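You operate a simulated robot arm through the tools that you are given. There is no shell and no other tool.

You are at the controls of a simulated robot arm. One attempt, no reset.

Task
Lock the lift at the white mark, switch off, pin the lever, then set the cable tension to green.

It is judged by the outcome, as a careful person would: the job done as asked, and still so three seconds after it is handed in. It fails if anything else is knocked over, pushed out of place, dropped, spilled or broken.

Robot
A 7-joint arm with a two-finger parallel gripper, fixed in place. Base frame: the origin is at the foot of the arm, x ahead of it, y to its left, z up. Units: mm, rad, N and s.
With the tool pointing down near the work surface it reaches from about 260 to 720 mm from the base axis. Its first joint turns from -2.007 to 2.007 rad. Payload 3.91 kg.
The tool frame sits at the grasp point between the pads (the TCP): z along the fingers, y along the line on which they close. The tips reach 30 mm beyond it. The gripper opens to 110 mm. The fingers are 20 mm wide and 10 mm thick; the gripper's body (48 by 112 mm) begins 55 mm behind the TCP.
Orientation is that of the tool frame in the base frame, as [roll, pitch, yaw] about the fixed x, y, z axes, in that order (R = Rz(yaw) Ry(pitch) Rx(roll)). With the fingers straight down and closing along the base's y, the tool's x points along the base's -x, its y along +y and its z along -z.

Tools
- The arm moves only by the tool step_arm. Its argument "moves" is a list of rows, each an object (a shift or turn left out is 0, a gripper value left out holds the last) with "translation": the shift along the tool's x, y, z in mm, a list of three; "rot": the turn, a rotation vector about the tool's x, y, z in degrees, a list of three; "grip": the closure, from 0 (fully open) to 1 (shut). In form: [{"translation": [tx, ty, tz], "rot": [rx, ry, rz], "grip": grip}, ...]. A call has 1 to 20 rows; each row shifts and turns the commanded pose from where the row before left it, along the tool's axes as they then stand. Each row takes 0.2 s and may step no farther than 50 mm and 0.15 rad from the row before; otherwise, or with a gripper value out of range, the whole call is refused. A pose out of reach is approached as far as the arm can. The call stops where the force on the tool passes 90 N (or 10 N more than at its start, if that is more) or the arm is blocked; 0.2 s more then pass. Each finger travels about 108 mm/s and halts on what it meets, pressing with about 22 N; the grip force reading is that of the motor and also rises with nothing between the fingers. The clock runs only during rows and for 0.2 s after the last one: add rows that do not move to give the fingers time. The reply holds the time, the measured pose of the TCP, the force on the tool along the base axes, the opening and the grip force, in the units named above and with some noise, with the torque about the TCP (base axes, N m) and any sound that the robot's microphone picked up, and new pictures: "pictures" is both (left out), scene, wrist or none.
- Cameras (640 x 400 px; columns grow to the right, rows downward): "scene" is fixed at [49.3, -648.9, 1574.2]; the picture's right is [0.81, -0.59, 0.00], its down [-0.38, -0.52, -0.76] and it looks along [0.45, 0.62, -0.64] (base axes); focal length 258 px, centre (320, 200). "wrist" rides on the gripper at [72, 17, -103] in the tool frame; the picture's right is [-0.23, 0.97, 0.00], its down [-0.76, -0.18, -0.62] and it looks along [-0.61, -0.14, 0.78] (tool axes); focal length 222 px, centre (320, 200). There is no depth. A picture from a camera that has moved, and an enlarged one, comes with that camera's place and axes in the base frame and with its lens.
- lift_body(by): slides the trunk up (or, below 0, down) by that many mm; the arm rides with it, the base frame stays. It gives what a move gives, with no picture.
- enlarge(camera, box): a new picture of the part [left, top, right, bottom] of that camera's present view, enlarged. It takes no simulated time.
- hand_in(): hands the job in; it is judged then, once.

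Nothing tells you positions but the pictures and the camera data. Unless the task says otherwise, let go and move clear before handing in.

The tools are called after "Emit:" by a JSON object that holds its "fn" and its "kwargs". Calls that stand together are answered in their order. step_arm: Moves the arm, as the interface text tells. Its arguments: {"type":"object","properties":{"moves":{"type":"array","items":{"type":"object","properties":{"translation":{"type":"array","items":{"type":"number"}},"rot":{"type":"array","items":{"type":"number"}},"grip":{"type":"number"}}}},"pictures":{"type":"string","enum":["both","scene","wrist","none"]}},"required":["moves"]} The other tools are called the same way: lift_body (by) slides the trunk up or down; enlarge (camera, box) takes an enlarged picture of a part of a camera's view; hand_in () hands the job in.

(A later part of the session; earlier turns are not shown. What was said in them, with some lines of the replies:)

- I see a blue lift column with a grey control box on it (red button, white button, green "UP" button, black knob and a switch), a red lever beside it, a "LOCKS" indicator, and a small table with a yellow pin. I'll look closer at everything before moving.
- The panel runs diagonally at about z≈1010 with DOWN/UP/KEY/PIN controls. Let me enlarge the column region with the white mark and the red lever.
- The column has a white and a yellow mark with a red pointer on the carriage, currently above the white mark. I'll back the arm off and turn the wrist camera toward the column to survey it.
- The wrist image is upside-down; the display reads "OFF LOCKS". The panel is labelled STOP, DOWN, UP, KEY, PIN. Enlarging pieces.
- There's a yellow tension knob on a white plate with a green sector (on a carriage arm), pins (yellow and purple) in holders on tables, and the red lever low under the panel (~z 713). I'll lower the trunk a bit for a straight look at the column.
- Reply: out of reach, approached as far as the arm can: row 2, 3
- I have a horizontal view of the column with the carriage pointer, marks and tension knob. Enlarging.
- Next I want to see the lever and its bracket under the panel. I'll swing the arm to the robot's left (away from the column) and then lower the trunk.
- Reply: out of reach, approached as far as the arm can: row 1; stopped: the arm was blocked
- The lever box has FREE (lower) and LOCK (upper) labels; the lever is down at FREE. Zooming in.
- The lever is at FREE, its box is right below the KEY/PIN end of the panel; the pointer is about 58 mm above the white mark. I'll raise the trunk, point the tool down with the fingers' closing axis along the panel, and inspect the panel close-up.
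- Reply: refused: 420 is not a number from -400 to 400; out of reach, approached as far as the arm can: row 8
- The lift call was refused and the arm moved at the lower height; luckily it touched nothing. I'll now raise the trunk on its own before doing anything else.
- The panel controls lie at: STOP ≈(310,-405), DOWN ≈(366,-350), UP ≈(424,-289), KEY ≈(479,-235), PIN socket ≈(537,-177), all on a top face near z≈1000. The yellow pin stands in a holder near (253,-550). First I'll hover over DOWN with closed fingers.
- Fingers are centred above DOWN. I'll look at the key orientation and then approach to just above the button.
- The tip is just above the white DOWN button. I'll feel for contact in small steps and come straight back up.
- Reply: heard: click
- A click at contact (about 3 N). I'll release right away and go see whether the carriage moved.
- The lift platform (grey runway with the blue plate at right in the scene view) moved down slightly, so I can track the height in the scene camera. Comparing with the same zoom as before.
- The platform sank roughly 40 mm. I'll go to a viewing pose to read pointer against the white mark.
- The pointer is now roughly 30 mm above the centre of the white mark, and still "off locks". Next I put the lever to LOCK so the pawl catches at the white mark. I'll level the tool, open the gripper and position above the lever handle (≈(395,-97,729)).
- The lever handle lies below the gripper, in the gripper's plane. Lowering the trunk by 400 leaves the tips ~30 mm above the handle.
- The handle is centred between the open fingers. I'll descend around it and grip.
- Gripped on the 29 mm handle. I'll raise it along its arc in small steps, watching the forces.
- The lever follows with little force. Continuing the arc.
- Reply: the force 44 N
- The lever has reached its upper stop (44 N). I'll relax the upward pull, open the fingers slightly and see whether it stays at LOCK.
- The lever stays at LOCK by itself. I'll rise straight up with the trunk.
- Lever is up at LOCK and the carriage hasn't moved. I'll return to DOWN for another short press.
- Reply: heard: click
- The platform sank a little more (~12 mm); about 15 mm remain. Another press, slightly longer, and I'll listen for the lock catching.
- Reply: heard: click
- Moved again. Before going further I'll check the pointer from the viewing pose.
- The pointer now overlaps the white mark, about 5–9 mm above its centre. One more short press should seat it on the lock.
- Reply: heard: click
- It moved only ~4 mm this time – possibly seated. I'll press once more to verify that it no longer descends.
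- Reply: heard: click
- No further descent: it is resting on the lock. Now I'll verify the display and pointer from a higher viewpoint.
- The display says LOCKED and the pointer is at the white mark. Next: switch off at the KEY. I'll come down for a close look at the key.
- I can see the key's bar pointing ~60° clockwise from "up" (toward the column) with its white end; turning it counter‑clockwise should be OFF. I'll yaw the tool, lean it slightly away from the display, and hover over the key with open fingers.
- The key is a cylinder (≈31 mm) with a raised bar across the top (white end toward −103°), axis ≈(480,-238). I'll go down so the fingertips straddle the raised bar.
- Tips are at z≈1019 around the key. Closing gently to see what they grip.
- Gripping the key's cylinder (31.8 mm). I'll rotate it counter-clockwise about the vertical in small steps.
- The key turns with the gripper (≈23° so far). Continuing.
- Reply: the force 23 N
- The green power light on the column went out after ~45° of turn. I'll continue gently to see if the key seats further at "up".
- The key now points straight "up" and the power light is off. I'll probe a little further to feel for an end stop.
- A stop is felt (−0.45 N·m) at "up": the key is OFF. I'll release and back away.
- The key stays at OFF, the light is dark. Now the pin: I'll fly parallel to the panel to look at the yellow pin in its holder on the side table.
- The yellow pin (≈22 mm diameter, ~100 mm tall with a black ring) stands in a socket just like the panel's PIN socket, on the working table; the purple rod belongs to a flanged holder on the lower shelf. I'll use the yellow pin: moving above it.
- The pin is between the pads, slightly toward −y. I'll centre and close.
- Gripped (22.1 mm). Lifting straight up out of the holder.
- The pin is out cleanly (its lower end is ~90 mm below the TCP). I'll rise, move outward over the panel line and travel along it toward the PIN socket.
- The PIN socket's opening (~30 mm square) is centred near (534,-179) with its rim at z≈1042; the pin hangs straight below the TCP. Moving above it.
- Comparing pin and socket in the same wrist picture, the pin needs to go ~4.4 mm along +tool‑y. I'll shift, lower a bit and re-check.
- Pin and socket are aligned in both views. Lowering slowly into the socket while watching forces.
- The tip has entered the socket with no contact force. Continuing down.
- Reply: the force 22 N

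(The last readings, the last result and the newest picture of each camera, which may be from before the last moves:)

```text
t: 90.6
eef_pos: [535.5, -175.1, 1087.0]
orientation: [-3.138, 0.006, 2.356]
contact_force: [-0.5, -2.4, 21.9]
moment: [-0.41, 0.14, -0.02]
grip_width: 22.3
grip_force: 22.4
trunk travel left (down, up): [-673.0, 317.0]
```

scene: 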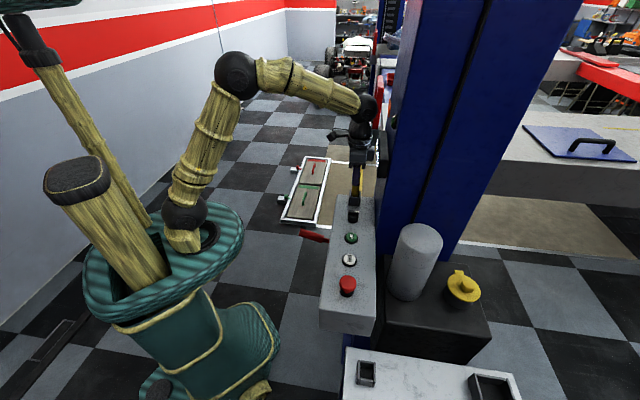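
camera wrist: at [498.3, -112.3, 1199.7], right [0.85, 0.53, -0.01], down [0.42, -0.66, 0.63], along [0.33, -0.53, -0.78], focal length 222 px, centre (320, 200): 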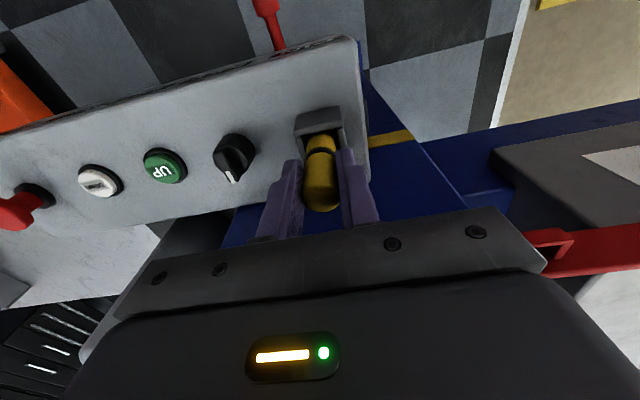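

The pin has bottomed (22 N) at the expected depth. Relaxing, releasing and looking.

Emit:
{"fn": "step_arm", "kwargs": {"moves": [{"translation": [0, 0, -2.5]}, {"grip": 0.7}, {"grip": 0.6}, {}], "pictures": "wrist"}}

Emit:
{"fn": "enlarge", "kwargs": {"camera": "wrist", "box": [270, 75, 380, 225]}}

Emit:
{"fn": "enlarge", "kwargs": {"camera": "scene", "box": [335, 160, 375, 210]}}

```text
t: 91.6
eef_pos: [536.0, -175.9, 1087.7]
orientation: [-3.133, 0.001, 2.357]
contact_force: [0.1, 0.2, 1.0]
moment: [-0.01, 0.03, 0.01]
grip_width: 44.1
grip_force: 0.1
trunk travel left (down, up): [-673.0, 317.0]
camera wrist: at [498.7, -111.8, 1190.4], right [0.85, 0.53, -0.01], down [0.42, -0.66, 0.63], along [0.33, -0.53, -0.78], focal length 222 px, centre (320, 200)
```

wrist: 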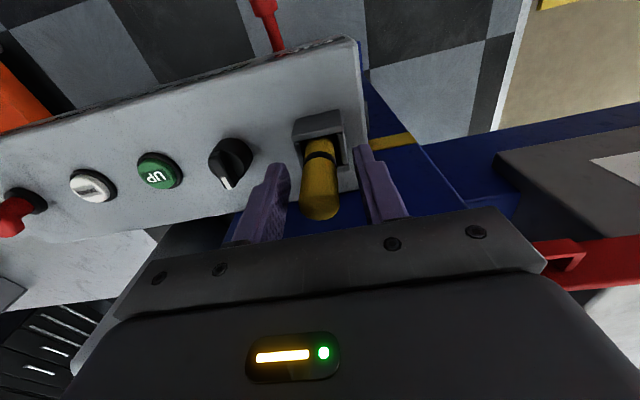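

```text
2.67 times, centred on (325, 150) of wrist
camera zoom: at [498.7, -111.8, 1190.4], right [0.85, 0.53, -0.01], down [0.42, -0.66, 0.63], along [0.33, -0.53, -0.78], focal length 592 px, centre (307, 333)
```

zoom: 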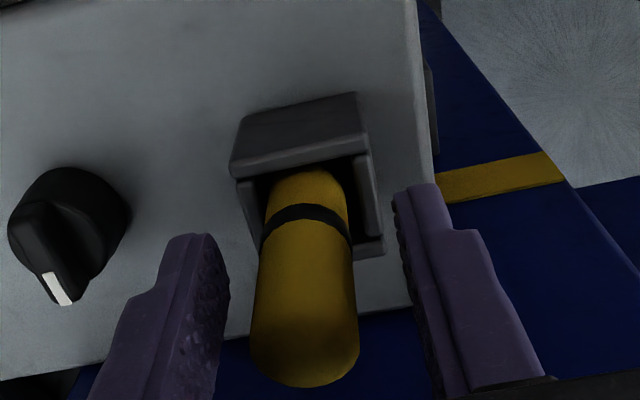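

```text
8.00 times, centred on (355, 185) of scene
camera zoom: at [49.3, -648.9, 1574.2], right [0.81, -0.59, 0.0], down [-0.38, -0.52, -0.76], along [0.45, 0.62, -0.64], focal length 2067 px, centre (40, 320)
```

zoom: 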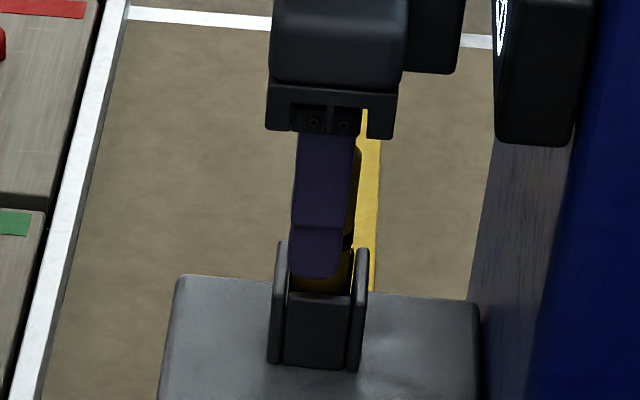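

The pin stands in the PIN socket. Withdrawing straight up.

Emit:
{"fn": "step_arm", "kwargs": {"moves": [{"translation": [0, 0, -20]}, {"translation": [0, 0, -40]}, {"translation": [0, 0, -40]}, {"translation": [30, 0, 0]}, {"translation": [40, 0, 0]}, {"translation": [40, 0, 0]}, {}], "pictures": "both"}}

Emit:
{"fn": "enlarge", "kwargs": {"camera": "wrist", "box": [270, 75, 430, 195]}}

Emit:
{"fn": "enlarge", "kwargs": {"camera": "scene", "box": [300, 130, 400, 270]}}

```text
t: 93.2
eef_pos: [458.5, -92.6, 1186.8]
orientation: [-3.134, 0.002, 2.357]
contact_force: [0.4, 0.9, -0.5]
moment: [0.01, 0.0, -0.01]
grip_width: 43.9
grip_force: 0.1
trunk travel left (down, up): [-673.0, 317.0]
camera wrist: at [420.5, -28.3, 1289.8], right [0.85, 0.53, -0.01], down [0.42, -0.66, 0.63], along [0.32, -0.53, -0.78], focal length 222 px, centre (320, 200)
```

scene: 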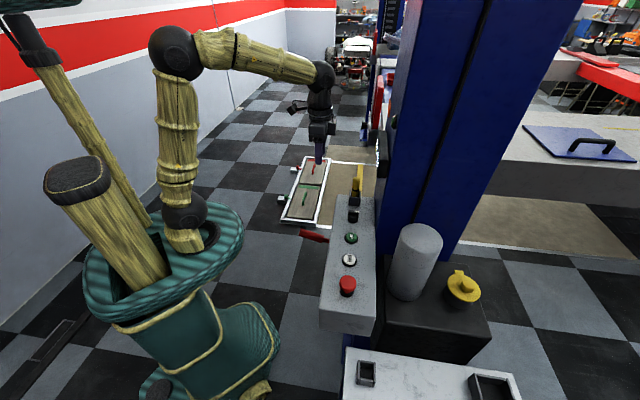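
wrist: 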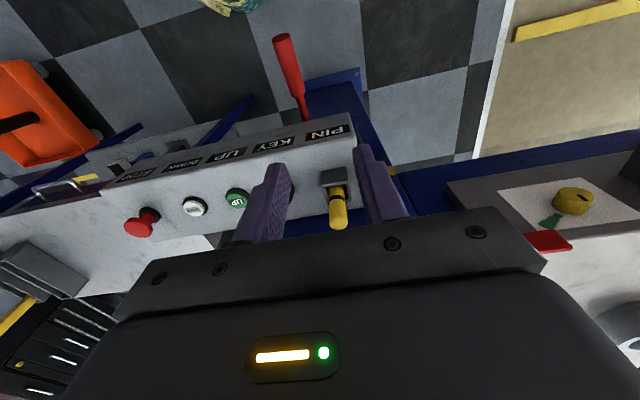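

```text
3.33 times, centred on (350, 135) of wrist
camera zoom: at [420.5, -28.3, 1289.8], right [0.85, 0.53, -0.01], down [0.42, -0.66, 0.63], along [0.32, -0.53, -0.78], focal length 740 px, centre (220, 417)
```

zoom: 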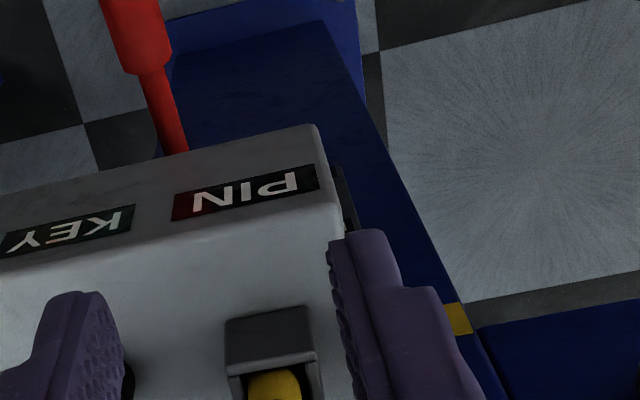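

```text
2.86 times, centred on (350, 200) of scene
camera zoom: at [49.3, -648.9, 1574.2], right [0.81, -0.59, 0.0], down [-0.38, -0.52, -0.76], along [0.45, 0.62, -0.64], focal length 738 px, centre (234, 200)
```

zoom: 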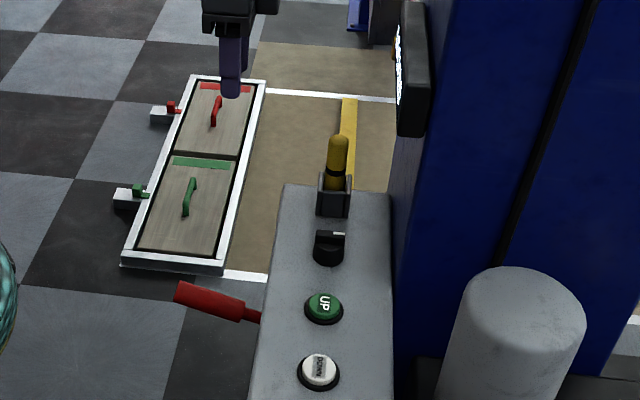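

Pin inserted, lever still up at LOCK. Next the cable-tension dial (yellow knob on the white plate right of the column, ≈(814,-5,~1049)). I'll move to view it frontally.

Emit:
{"fn": "step_arm", "kwargs": {"moves": [{"translation": [0, 40, 0], "grip": 1}, {"translation": [0, 40, 0]}, {"translation": [0, 40, 0]}, {"rot": [0, -8, 0]}, {"rot": [0, -8, 0]}, {"rot": [0, -8, 0]}, {"rot": [0, -8, 0]}, {"rot": [0, -8, 0]}, {"rot": [0, -8, 0]}, {}], "pictures": "both"}}

Emit:
{"fn": "enlarge", "kwargs": {"camera": "wrist", "box": [380, 40, 560, 180]}}

```text
t: 95.4
eef_pos: [543.8, -13.5, 1187.2]
orientation: [-3.128, 0.839, 2.365]
contact_force: [-0.2, 0.0, -0.7]
moment: [0.0, -0.03, -0.03]
grip_width: 0.0
grip_force: 22.1
trunk travel left (down, up): [-673.0, 317.0]
camera wrist: at [467.6, 87.4, 1200.8], right [0.8, 0.58, 0.16], down [-0.09, -0.15, 0.98], along [0.6, -0.8, -0.07], focal length 222 px, centre (320, 200)
```

scene: 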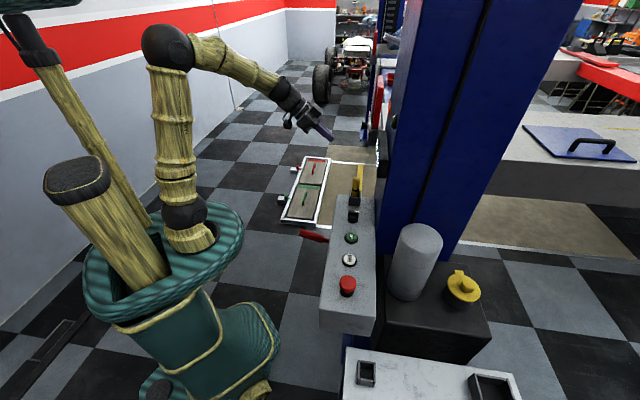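
wrist: 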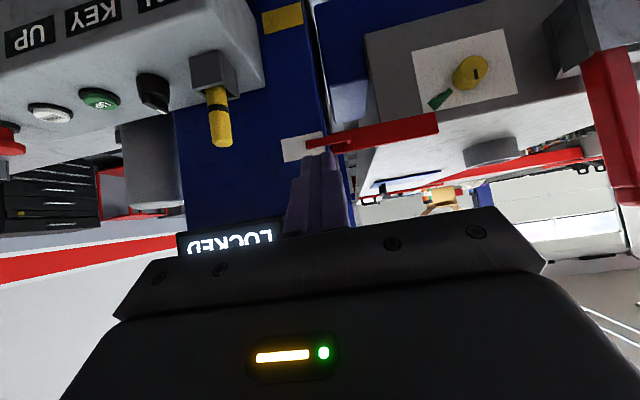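

```text
2.86 times, centred on (470, 110) of wrist
camera zoom: at [467.6, 87.4, 1200.8], right [0.8, 0.58, 0.16], down [-0.09, -0.15, 0.98], along [0.6, -0.8, -0.07], focal length 635 px, centre (-109, 457)
```

zoom: 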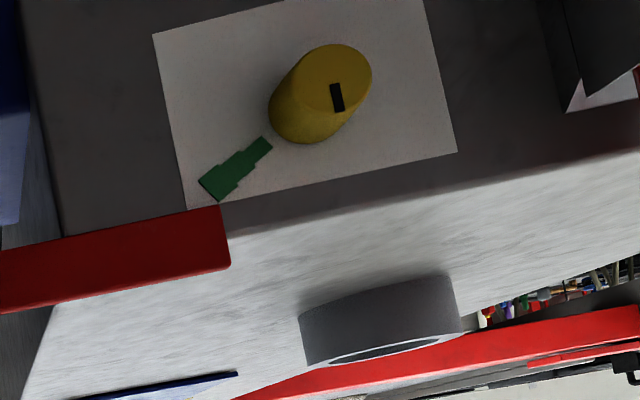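

The dial's black tick points straight up; the green mark is about 60° clockwise from it (as seen from the front). Knob axis ≈(808,-12,1055), ~30 mm diameter, protruding ~25 mm. Let me check the surroundings for gripper clearance.

Emit:
{"fn": "enlarge", "kwargs": {"camera": "wrist", "box": [500, 0, 640, 130]}}

Emit:
{"fn": "enlarge", "kwargs": {"camera": "wrist", "box": [400, 40, 530, 130]}}

Emit:
{"fn": "enlarge", "kwargs": {"camera": "wrist", "box": [160, 0, 340, 160]}}

```text
3.08 times, centred on (570, 65) of wrist
camera zoom: at [467.6, 87.4, 1200.8], right [0.8, 0.58, 0.16], down [-0.09, -0.15, 0.98], along [0.6, -0.8, -0.07], focal length 684 px, centre (-449, 615)
```

zoom: 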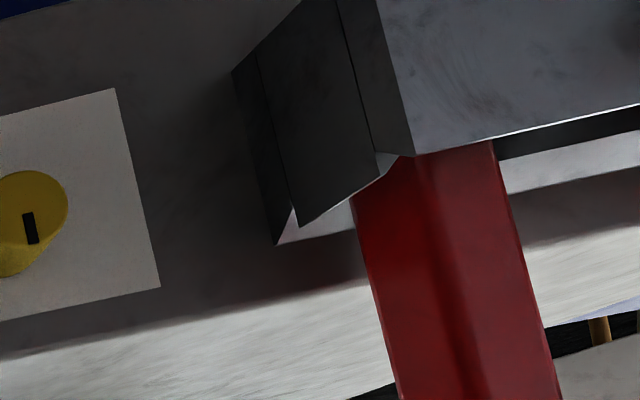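

```text
4.44 times, centred on (465, 85) of wrist
camera zoom: at [467.6, 87.4, 1200.8], right [0.8, 0.58, 0.16], down [-0.09, -0.15, 0.98], along [0.6, -0.8, -0.07], focal length 987 px, centre (-324, 711)
```

zoom: 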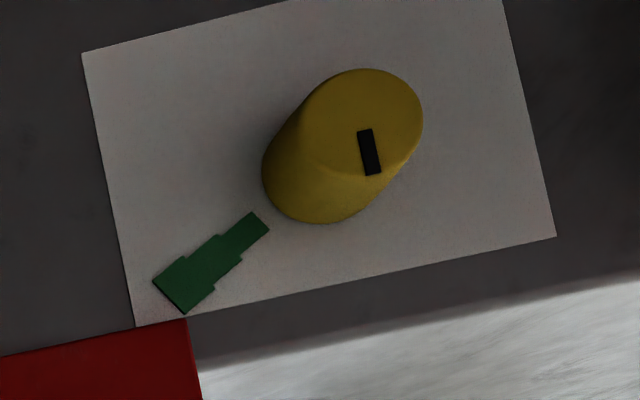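

```text
2.50 times, centred on (250, 80) of wrist
camera zoom: at [467.6, 87.4, 1200.8], right [0.8, 0.58, 0.16], down [-0.09, -0.15, 0.98], along [0.6, -0.8, -0.07], focal length 555 px, centre (495, 500)
```

zoom: 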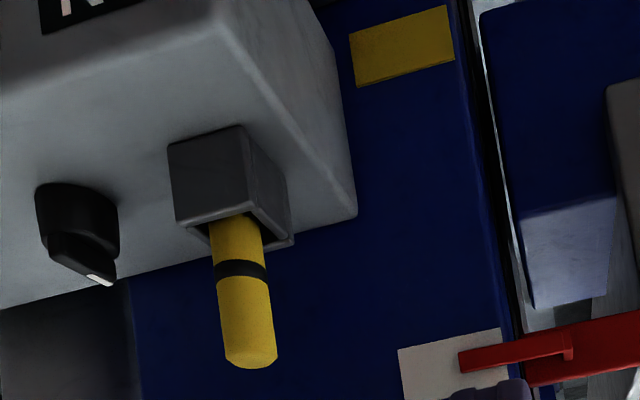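

Clearances look fine. I'll tilt the tool to horizontal (pointing at the plate), open the fingers moderately, and take it in stages.

Emit:
{"fn": "step_arm", "kwargs": {"moves": [{"rot": [0, -8, 0], "grip": 0.5}, {"rot": [0, -8, 0]}, {"rot": [0, -8, 0]}, {"rot": [0, -8, 0]}, {"rot": [0, -8, 0]}, {"rot": [0, -1.8, 0]}, {}], "pictures": "both"}}

```text
t: 97.0
eef_pos: [542.0, -13.6, 1186.4]
orientation: [-1.705, 1.563, -2.491]
contact_force: [0.1, -0.1, 0.5]
moment: [-0.02, -0.01, 0.02]
grip_width: 55.0
grip_force: 0.2
trunk travel left (down, up): [-673.0, 317.0]
camera wrist: at [482.6, 72.3, 1113.4], right [0.69, 0.69, 0.22], down [-0.56, 0.32, 0.76], along [0.46, -0.65, 0.61], focal length 222 px, centre (320, 200)
```

scene: 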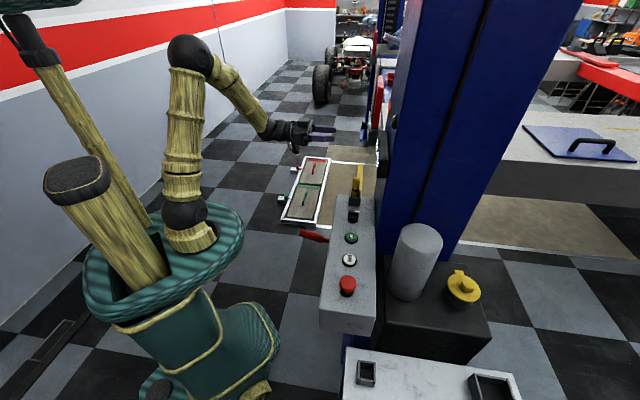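
wrist: 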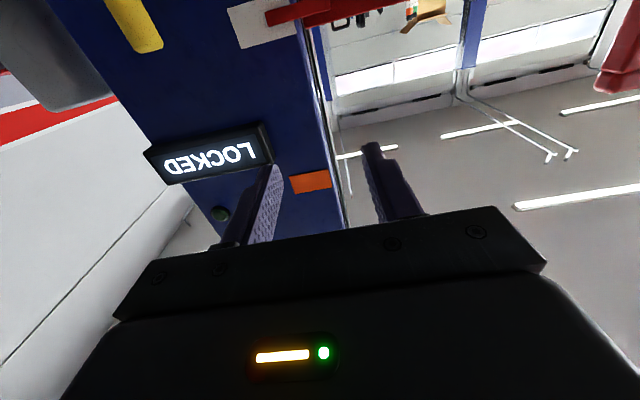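

Tool is horizontal. I'll roll by −30° (so that the +60° turn stays centred), slide sideways in line with the knob, and approach to a stand-off.

Emit:
{"fn": "step_arm", "kwargs": {"moves": [{"translation": [0, 38, 0]}, {"translation": [0, 38, 0]}, {"translation": [0, 38, 0]}, {"translation": [0, 38, 0]}, {"translation": [0, 37, 0]}, {"translation": [30, 0, 10]}, {"translation": [30, 0, 10]}, {"translation": [20, 0, 10]}, {"rot": [0, 0, -7.5]}, {"rot": [0, 0, -7.5]}, {"rot": [0, 0, -7.5]}, {"rot": [0, 0, -7.5]}, {}], "pictures": "both"}}

```text
t: 99.8
eef_pos: [698.3, 97.9, 1106.1]
orientation: [-1.573, 1.039, -2.36]
contact_force: [-0.1, -0.4, -0.3]
moment: [-0.01, -0.01, -0.01]
grip_width: 54.8
grip_force: 0.1
trunk travel left (down, up): [-673.0, 317.0]
camera wrist: at [610.7, 156.5, 1034.5], right [0.67, 0.67, -0.3], down [-0.27, 0.61, 0.75], along [0.69, -0.42, 0.59], focal length 222 px, centre (320, 200)
```

scene: 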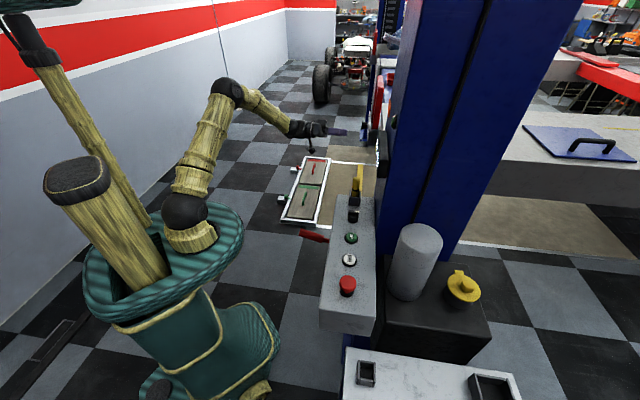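
wrist: 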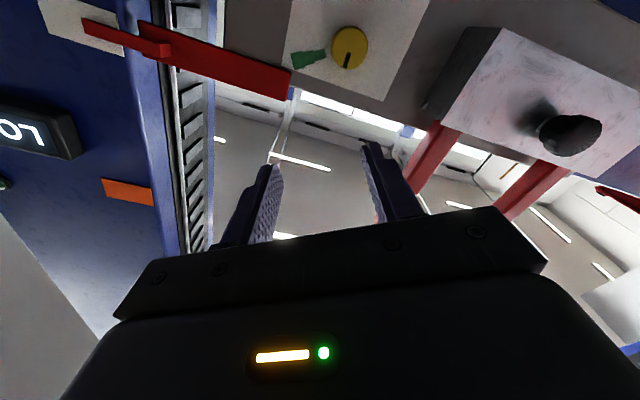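

Emit:
{"fn": "enlarge", "kwargs": {"camera": "wrist", "box": [270, 0, 430, 110]}}

Emit:
{"fn": "enlarge", "kwargs": {"camera": "wrist", "box": [400, 20, 640, 230]}}

```text
3.64 times, centred on (350, 55) of wrist
camera zoom: at [610.7, 156.5, 1034.5], right [0.67, 0.67, -0.3], down [-0.27, 0.61, 0.75], along [0.69, -0.42, 0.59], focal length 808 px, centre (211, 727)
```

zoom: 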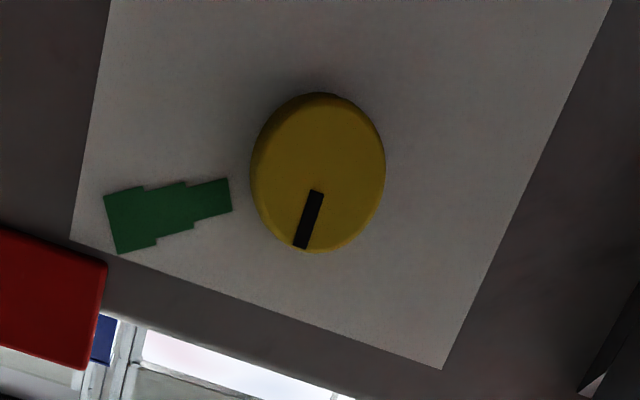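

```text
1.90 times, centred on (520, 125) of wrist
camera zoom: at [610.7, 156.5, 1034.5], right [0.67, 0.67, -0.3], down [-0.27, 0.61, 0.75], along [0.69, -0.42, 0.59], focal length 423 px, centre (-61, 343)
```

zoom: 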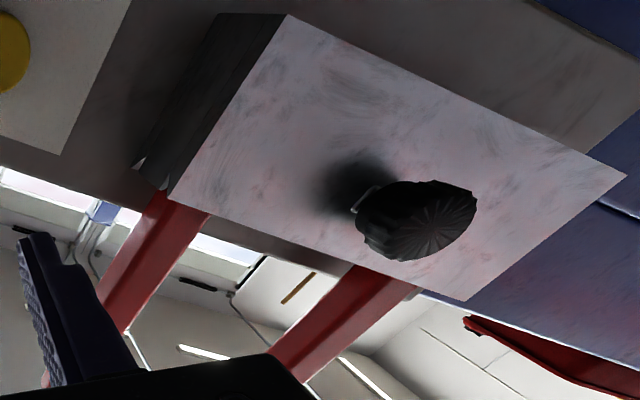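

From this second view I re-triangulate: plate plane is at x−y≈851, knob face centre ≈(811,0.5,1044), ~34 mm diameter, green mark exactly 60° clockwise from the tick. Lining up and approaching to just in front of the knob.

Emit:
{"fn": "step_arm", "kwargs": {"moves": [{"translation": [24, 20.4, 0]}, {"translation": [24, 20.4, 0]}, {"translation": [0, 0, 40]}, {"translation": [0, 0, 40]}, {}], "pictures": "both"}}

Emit:
{"fn": "enlarge", "kwargs": {"camera": "wrist", "box": [230, 50, 430, 230]}}

```text
t: 101.0
eef_pos: [764.7, 49.1, 1043.4]
orientation: [-1.575, 1.041, -2.36]
contact_force: [0.4, 0.2, -0.8]
moment: [0.0, -0.01, 0.0]
grip_width: 55.1
grip_force: 0.0
trunk travel left (down, up): [-673.0, 317.0]
camera wrist: at [676.5, 107.9, 972.5], right [0.67, 0.68, -0.3], down [-0.28, 0.6, 0.75], along [0.68, -0.42, 0.59], focal length 222 px, centre (320, 200)
```

scene: 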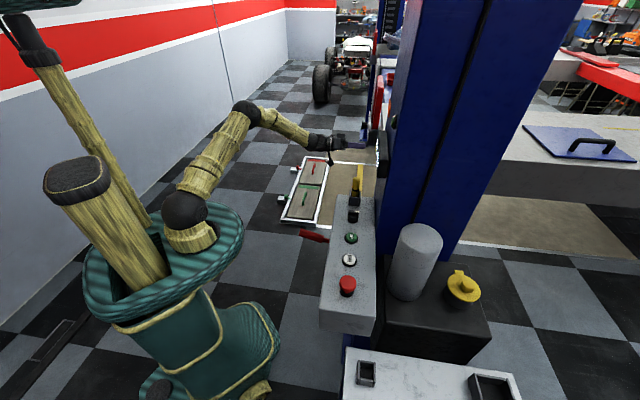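
wrist: 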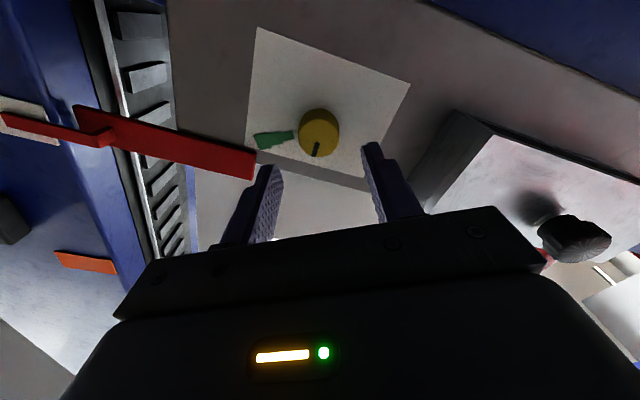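

```text
2.22 times, centred on (330, 140) of wrist
camera zoom: at [676.5, 107.9, 972.5], right [0.67, 0.68, -0.3], down [-0.28, 0.6, 0.75], along [0.68, -0.42, 0.59], focal length 494 px, centre (298, 333)
```

zoom: 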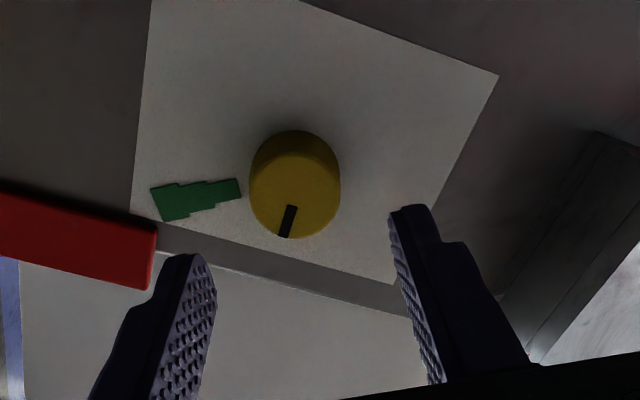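

Well aligned (u≈575, z≈1042). Moving forward around the knob.

Emit:
{"fn": "step_arm", "kwargs": {"moves": [{"translation": [0, 0, 20]}, {"translation": [0, 0, 18]}, {"translation": [0, 0, 15]}, {}], "pictures": "both"}}

Emit:
{"fn": "enlarge", "kwargs": {"camera": "wrist", "box": [230, 80, 430, 240]}}

```text
t: 102.0
eef_pos: [801.9, 13.4, 1043.3]
orientation: [-1.575, 1.039, -2.36]
contact_force: [0.0, 0.2, -0.3]
moment: [0.0, -0.01, 0.02]
grip_width: 55.0
grip_force: 0.0
trunk travel left (down, up): [-673.0, 317.0]
camera wrist: at [713.9, 71.3, 972.3], right [0.67, 0.68, -0.3], down [-0.27, 0.6, 0.75], along [0.68, -0.42, 0.59], focal length 222 px, centre (320, 200)
```

scene: 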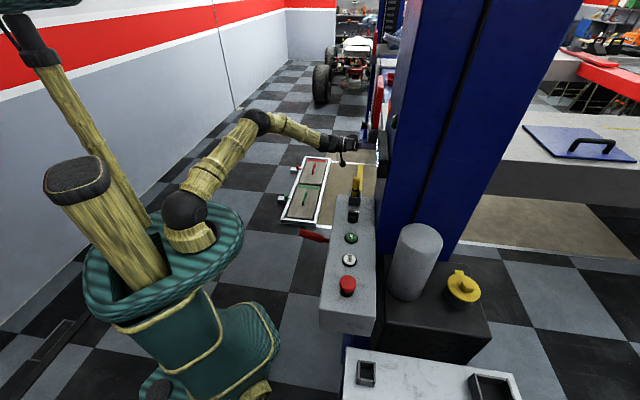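
wrist: 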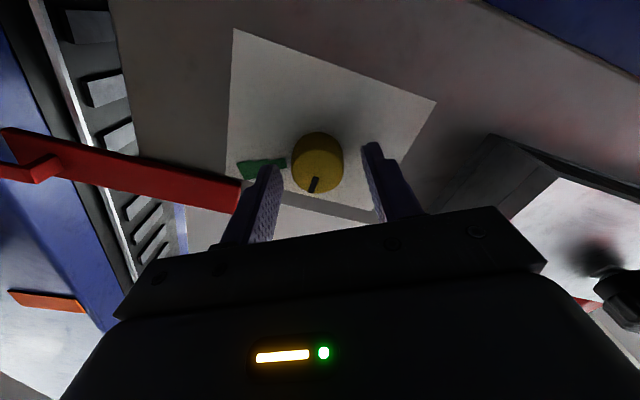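

```text
2.50 times, centred on (330, 160) of wrist
camera zoom: at [713.9, 71.3, 972.3], right [0.67, 0.68, -0.3], down [-0.27, 0.6, 0.75], along [0.68, -0.42, 0.59], focal length 555 px, centre (295, 300)
```

zoom: 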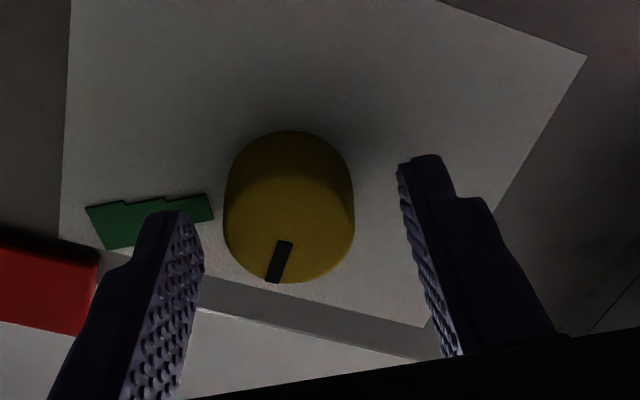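

Emit:
{"fn": "step_arm", "kwargs": {"moves": [{"translation": [-1.5, -2.5, 3]}, {"grip": 0.6}, {"grip": 0.68}, {"grip": 0.75}, {"grip": 0.85}], "pictures": "wrist"}}

Emit:
{"fn": "enlarge", "kwargs": {"camera": "wrist", "box": [230, 80, 430, 240]}}

```text
t: 103.2
eef_pos: [802.3, 11.3, 1044.6]
orientation: [-1.575, 1.039, -2.359]
contact_force: [2.2, 1.8, -1.9]
moment: [0.02, 0.03, 0.16]
grip_width: 34.5
grip_force: 44.4
trunk travel left (down, up): [-673.0, 317.0]
camera wrist: at [714.6, 68.4, 973.4], right [0.67, 0.68, -0.3], down [-0.27, 0.6, 0.75], along [0.69, -0.42, 0.59], focal length 222 px, centre (320, 200)
```

wrist: 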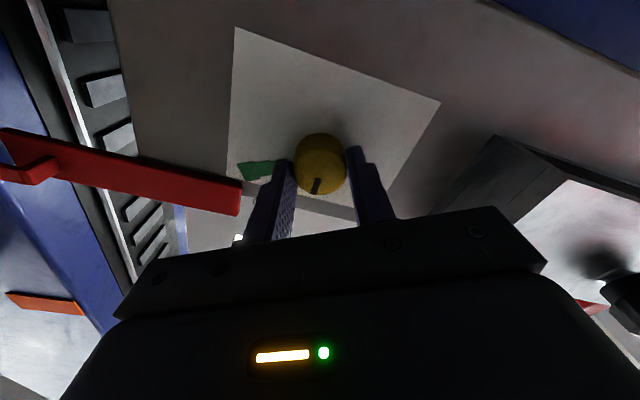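

```text
2.50 times, centred on (330, 160) of wrist
camera zoom: at [714.6, 68.4, 973.4], right [0.67, 0.68, -0.3], down [-0.27, 0.6, 0.75], along [0.69, -0.42, 0.59], focal length 555 px, centre (295, 300)
```

zoom: 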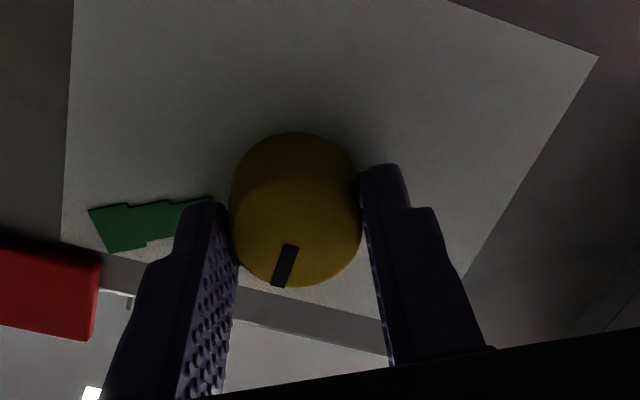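

Knob gripped (34.5 mm). Turning clockwise (+tool z) in small steps.

Emit:
{"fn": "step_arm", "kwargs": {"moves": [{"rot": [0, 0, 7], "grip": 1}, {"rot": [0, 0, 7]}, {"rot": [0, 0, 7]}], "pictures": "wrist"}}

Emit:
{"fn": "enlarge", "kwargs": {"camera": "wrist", "box": [230, 80, 430, 240]}}

```text
t: 104.0
eef_pos: [802.8, 10.0, 1045.2]
orientation: [-1.584, 1.407, -2.369]
contact_force: [7.7, 2.0, -1.3]
moment: [-0.07, -0.1, 0.35]
grip_width: 34.2
grip_force: 44.4
trunk travel left (down, up): [-673.0, 317.0]
camera wrist: at [733.7, 87.5, 970.1], right [0.71, 0.71, 0.07], down [-0.48, 0.4, 0.78], along [0.53, -0.58, 0.62], focal length 222 px, centre (320, 200)
```

wrist: 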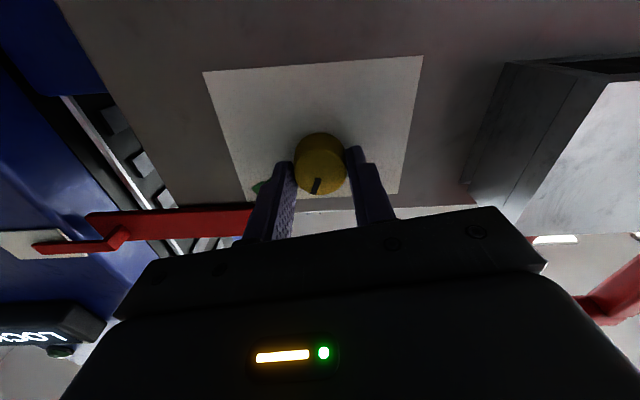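

```text
2.50 times, centred on (330, 160) of wrist
camera zoom: at [733.7, 87.5, 970.1], right [0.71, 0.71, 0.07], down [-0.48, 0.4, 0.78], along [0.53, -0.58, 0.62], focal length 555 px, centre (295, 300)
```

zoom: 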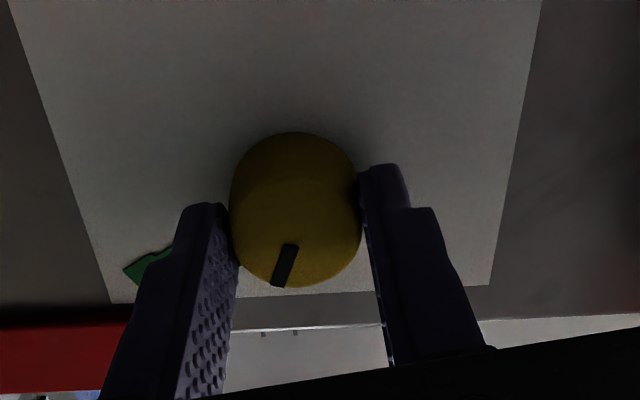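

The knob follows (21° so far). Continuing.

Emit:
{"fn": "step_arm", "kwargs": {"moves": [{"rot": [0, 0, 7], "grip": 1}, {"rot": [0, 0, 7]}, {"rot": [0, 0, 7]}], "pictures": "wrist"}}

Emit:
{"fn": "enlarge", "kwargs": {"camera": "wrist", "box": [230, 80, 430, 240]}}

```text
t: 104.8
eef_pos: [803.0, 10.4, 1044.3]
orientation: [1.581, 1.368, 0.799]
contact_force: [14.5, 4.0, 2.3]
moment: [-0.05, -0.01, 0.49]
grip_width: 34.3
grip_force: 45.6
trunk travel left (down, up): [-673.0, 317.0]
camera wrist: at [752.1, 106.0, 976.8], right [0.64, 0.64, 0.42], down [-0.67, 0.21, 0.71], along [0.37, -0.74, 0.56], focal length 222 px, centre (320, 200)
```

wrist: 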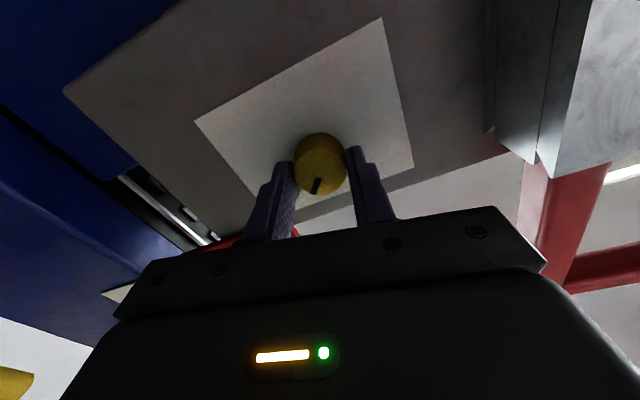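

```text
2.50 times, centred on (330, 160) of wrist
camera zoom: at [752.1, 106.0, 976.8], right [0.64, 0.64, 0.42], down [-0.67, 0.21, 0.71], along [0.37, -0.74, 0.56], focal length 555 px, centre (295, 300)
```

zoom: 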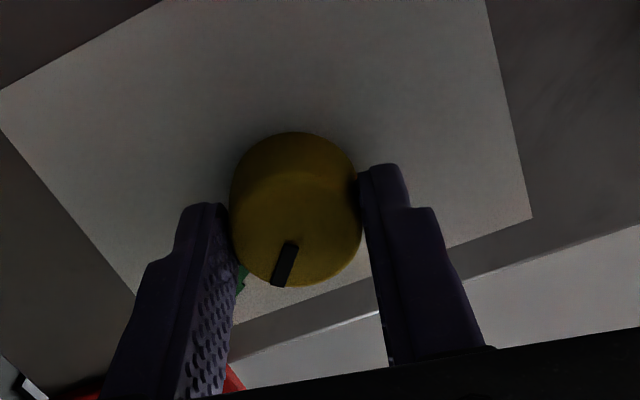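

Emit:
{"fn": "step_arm", "kwargs": {"moves": [{"rot": [0, 0, 7], "translation": [0.2, 0.8, 0], "grip": 1}, {"rot": [0, 0, 7]}, {"rot": [0, 0, 4]}, {}], "pictures": "wrist"}}

Emit:
{"fn": "enlarge", "kwargs": {"camera": "wrist", "box": [230, 80, 430, 240]}}

```text
t: 105.8
eef_pos: [803.4, 9.5, 1045.7]
orientation: [1.574, 1.054, 0.788]
contact_force: [8.9, 2.1, 5.0]
moment: [0.02, 0.05, 0.27]
grip_width: 34.2
grip_force: 44.3
trunk travel left (down, up): [-673.0, 317.0]
camera wrist: at [766.1, 119.9, 989.7], right [0.52, 0.52, 0.68], down [-0.82, 0.07, 0.58], along [0.25, -0.85, 0.46], focal length 222 px, centre (320, 200)
```

wrist: 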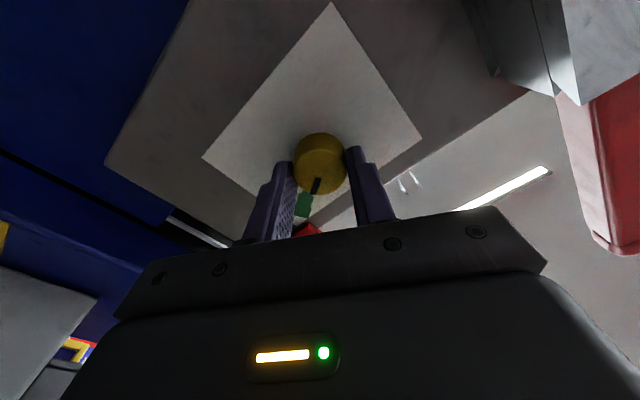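

```text
2.50 times, centred on (330, 160) of wrist
camera zoom: at [766.1, 119.9, 989.7], right [0.52, 0.52, 0.68], down [-0.82, 0.07, 0.58], along [0.25, -0.85, 0.46], focal length 555 px, centre (295, 300)
```

zoom: 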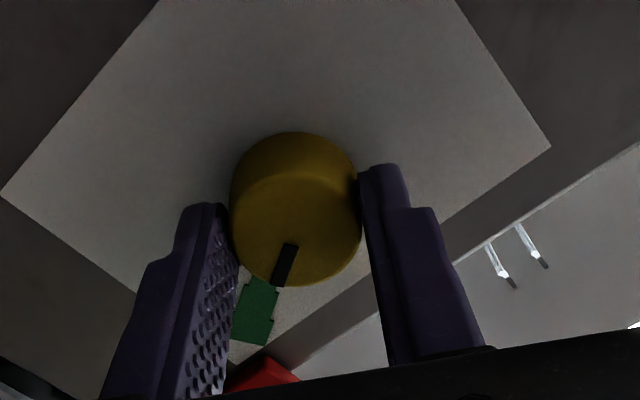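

About 60° turned, the tick now faces the green mark. I'll release, back straight off and verify.

Emit:
{"fn": "step_arm", "kwargs": {"moves": [{"grip": 0.6}, {"grip": 0.5}, {"translation": [0, 0, -30]}, {"translation": [0, 0, -40]}, {"translation": [0, 0, -40]}, {}], "pictures": "both"}}

Emit:
{"fn": "enlarge", "kwargs": {"camera": "wrist", "box": [230, 20, 430, 180]}}

```text
t: 107.2
eef_pos: [726.0, 86.1, 1047.4]
orientation: [1.573, 1.055, 0.787]
contact_force: [-0.3, 0.0, -0.4]
moment: [0.01, 0.0, -0.03]
grip_width: 55.2
grip_force: 0.1
trunk travel left (down, up): [-673.0, 317.0]
camera wrist: at [689.5, 196.0, 991.5], right [0.52, 0.52, 0.68], down [-0.81, 0.07, 0.58], along [0.25, -0.85, 0.46], focal length 222 px, centre (320, 200)
```

scene: 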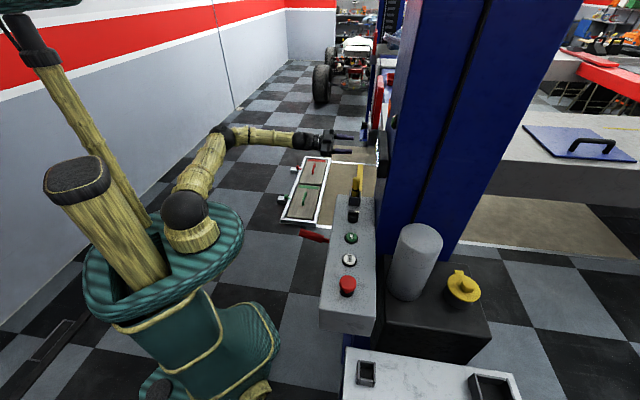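
wrist: 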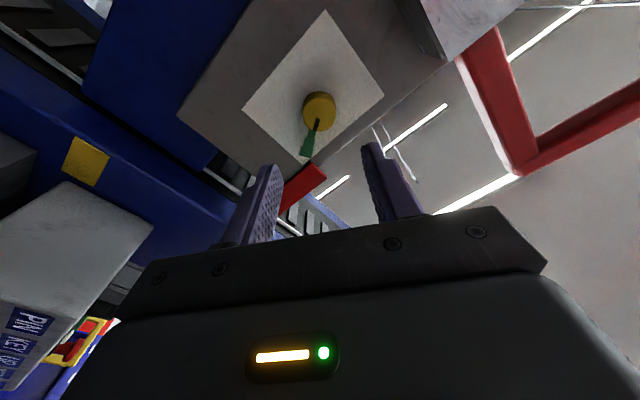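

```text
2.50 times, centred on (330, 100) of wrist
camera zoom: at [689.5, 196.0, 991.5], right [0.52, 0.52, 0.68], down [-0.81, 0.07, 0.58], along [0.25, -0.85, 0.46], focal length 555 px, centre (295, 450)
```

zoom: 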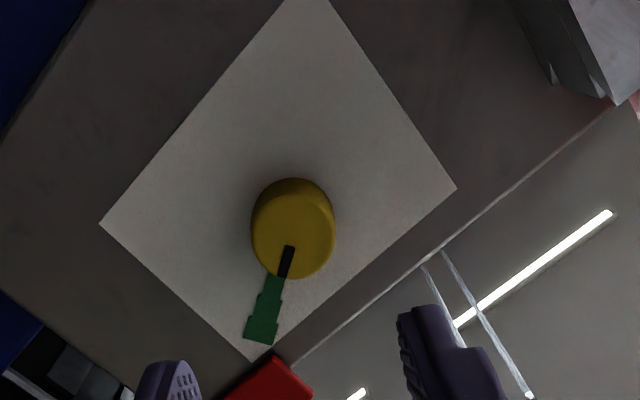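

Emit:
{"fn": "enlarge", "kwargs": {"camera": "wrist", "box": [285, 80, 355, 165]}}

```text
4.71 times, centred on (320, 122) of wrist
camera zoom: at [689.5, 196.0, 991.5], right [0.52, 0.52, 0.68], down [-0.81, 0.07, 0.58], along [0.25, -0.85, 0.46], focal length 1045 px, centre (320, 565)
```

zoom: 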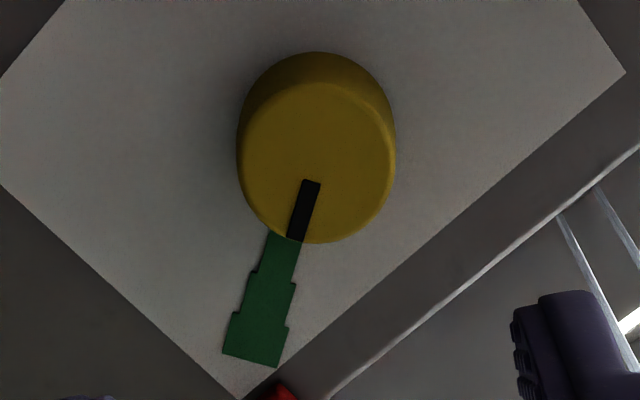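

The tick lies on the green mark (within ~2°). Now I retract the arm and do a final check of everything.

Emit:
{"fn": "step_arm", "kwargs": {"moves": [{"translation": [0, 0, -40], "grip": 0.6}, {"translation": [0, 0, -40]}, {"translation": [0, 0, -40]}, {"rot": [0, 0, -7.5]}, {"rot": [0, 0, -7.5]}, {"rot": [0, 0, -7.5]}, {"rot": [0, 0, -7.5]}, {}], "pictures": "both"}}

```text
t: 109.0
eef_pos: [638.2, 173.3, 1045.9]
orientation: [-1.759, 1.561, -2.546]
contact_force: [-0.9, -1.4, -0.4]
moment: [0.01, -0.01, 0.02]
grip_width: 43.8
grip_force: 0.1
trunk travel left (down, up): [-673.0, 317.0]
camera wrist: at [577.7, 258.1, 972.4], right [0.69, 0.69, 0.22], down [-0.56, 0.32, 0.76], along [0.46, -0.65, 0.61], focal length 222 px, centre (320, 200)
```

scene: 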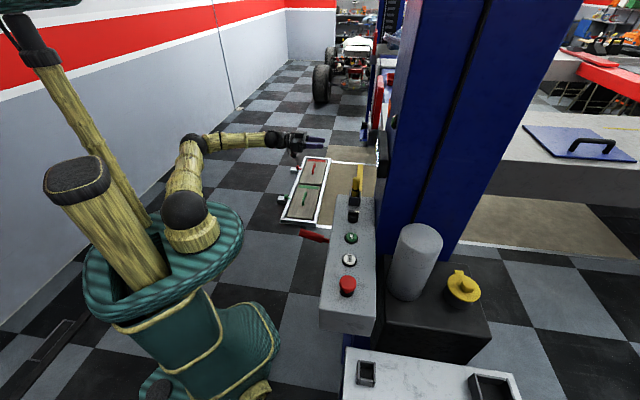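
wrist: 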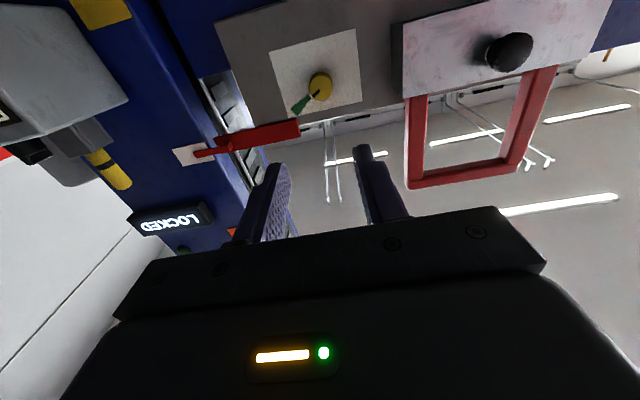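

Emit:
{"fn": "enlarge", "kwargs": {"camera": "wrist", "box": [240, 20, 380, 150]}}

Emit:
{"fn": "enlarge", "kwargs": {"camera": "wrist", "box": [0, 60, 260, 260]}}

Emit:
{"fn": "step_arm", "kwargs": {"moves": [{"translation": [-40, 0, 0]}, {"translation": [-40, 0, 0]}, {"translation": [-40, 0, 0]}, {"rot": [0, 8, 0]}, {"rot": [0, 8, 0]}, {"rot": [0, 8, 0]}, {"rot": [0, 8, 0]}, {"rot": [0, 8, 0]}, {"rot": [0, 8, 0]}, {}], "pictures": "both"}}

```text
3.08 times, centred on (310, 85) of wrist
camera zoom: at [577.7, 258.1, 972.4], right [0.69, 0.69, 0.22], down [-0.56, 0.32, 0.76], along [0.46, -0.65, 0.61], focal length 684 px, centre (351, 554)
```

zoom: 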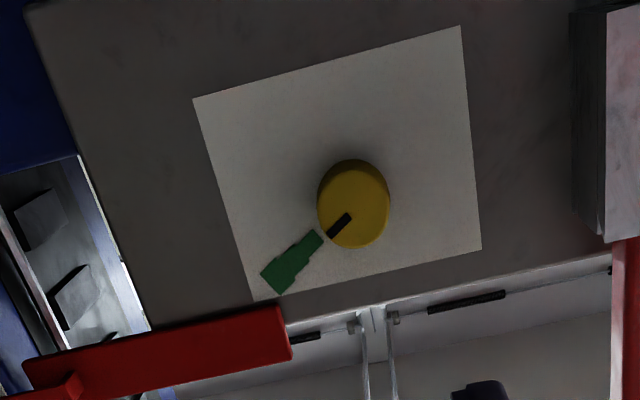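

```text
2.00 times, centred on (130, 160) of wrist
camera zoom: at [577.7, 258.1, 972.4], right [0.69, 0.69, 0.22], down [-0.56, 0.32, 0.76], along [0.46, -0.65, 0.61], focal length 444 px, centre (700, 280)
```

zoom: 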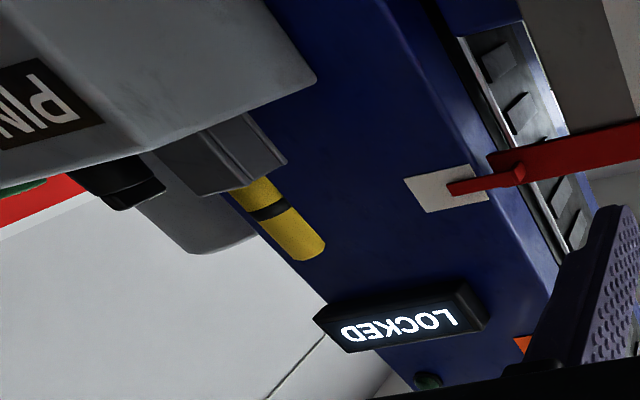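

```text
t: 111.2
eef_pos: [639.9, 173.4, 1167.8]
orientation: [-3.13, 0.73, 2.362]
contact_force: [0.4, -0.5, -0.1]
moment: [-0.04, -0.01, 0.01]
grip_width: 44.1
grip_force: 0.1
trunk travel left (down, up): [-673.0, 317.0]
camera wrist: at [565.5, 272.5, 1194.4], right [0.81, 0.57, 0.14], down [-0.01, -0.23, 0.97], along [0.59, -0.79, -0.18], focal length 222 px, centre (320, 200)
```

scene: 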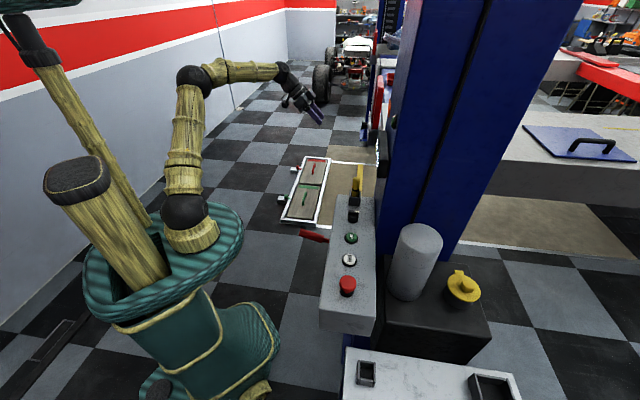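
wrist: 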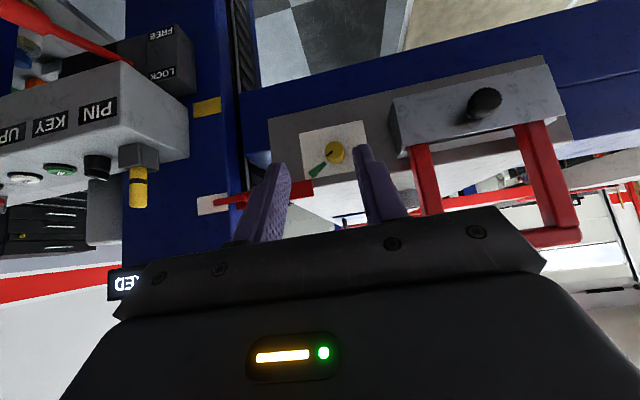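

Emit:
{"fn": "enlarge", "kwargs": {"camera": "wrist", "box": [0, 0, 250, 160]}}

Emit:
{"fn": "enlarge", "kwargs": {"camera": "scene", "box": [290, 150, 410, 310]}}

Emit:
{"fn": "enlarge", "kwargs": {"camera": "scene", "box": [340, 0, 640, 200]}}

```text
2.50 times, centred on (125, 80) of wrist
camera zoom: at [565.5, 272.5, 1194.4], right [0.81, 0.57, 0.14], down [-0.01, -0.23, 0.97], along [0.59, -0.79, -0.18], focal length 555 px, centre (808, 500)
```

zoom: 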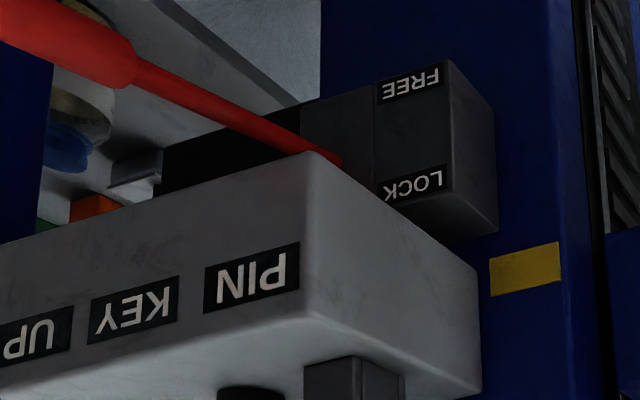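

```text
2.50 times, centred on (350, 230) of scene
camera zoom: at [49.3, -648.9, 1574.2], right [0.81, -0.59, 0.0], down [-0.38, -0.52, -0.76], along [0.45, 0.62, -0.64], focal length 646 px, centre (245, 125)
```

zoom: 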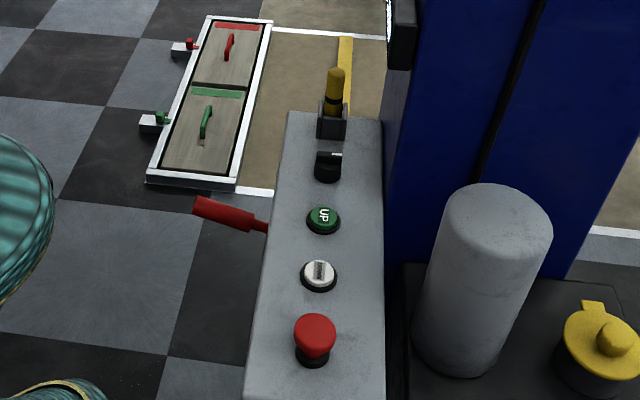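

```text
2.00 times, centred on (490, 100) of scene
camera zoom: at [49.3, -648.9, 1574.2], right [0.81, -0.59, 0.0], down [-0.38, -0.52, -0.76], along [0.45, 0.62, -0.64], focal length 517 px, centre (-20, 400)
```

zoom: 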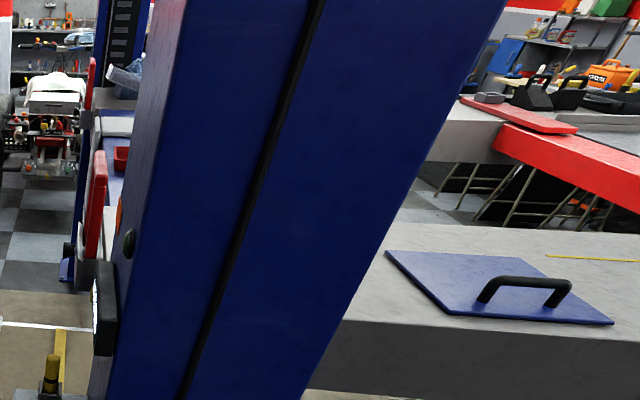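

Everything checks out. The lever is at LOCK with the pin in the PIN socket, and the key is OFF with the power light dark. The display reads LOCKED with the pointer on the white mark, the dial tick is on green, and the arm is clear. I'm handing in the job.

Emit:
{"fn": "hand_in", "kwargs": {}}

```text
The job is handed in.
```

The job is handed in. I finished all four steps, and nothing was knocked over or moved out of place. I don't have the judge's result.

- **Lift:** it is lowered to the white mark with the lever up at LOCK. It stopped descending on a further press of DOWN, and the display reads LOCKED.
- **Power:** the key is turned to its stop, and the green power light is off.
- **Pin:** the yellow pin from the side table is fully seated in the panel's PIN socket, above the lever. A purple rod stands in a similar holder on the lower shelf. I judged the yellow one to be the right pin, but nothing labels it.
- **Cable tension:** the dial's tick is within about 2° of the centre of the green mark.

Early in the job, a trunk lift was refused and the arm carried out its next move at the lower height, close to the lever. It touched nothing.
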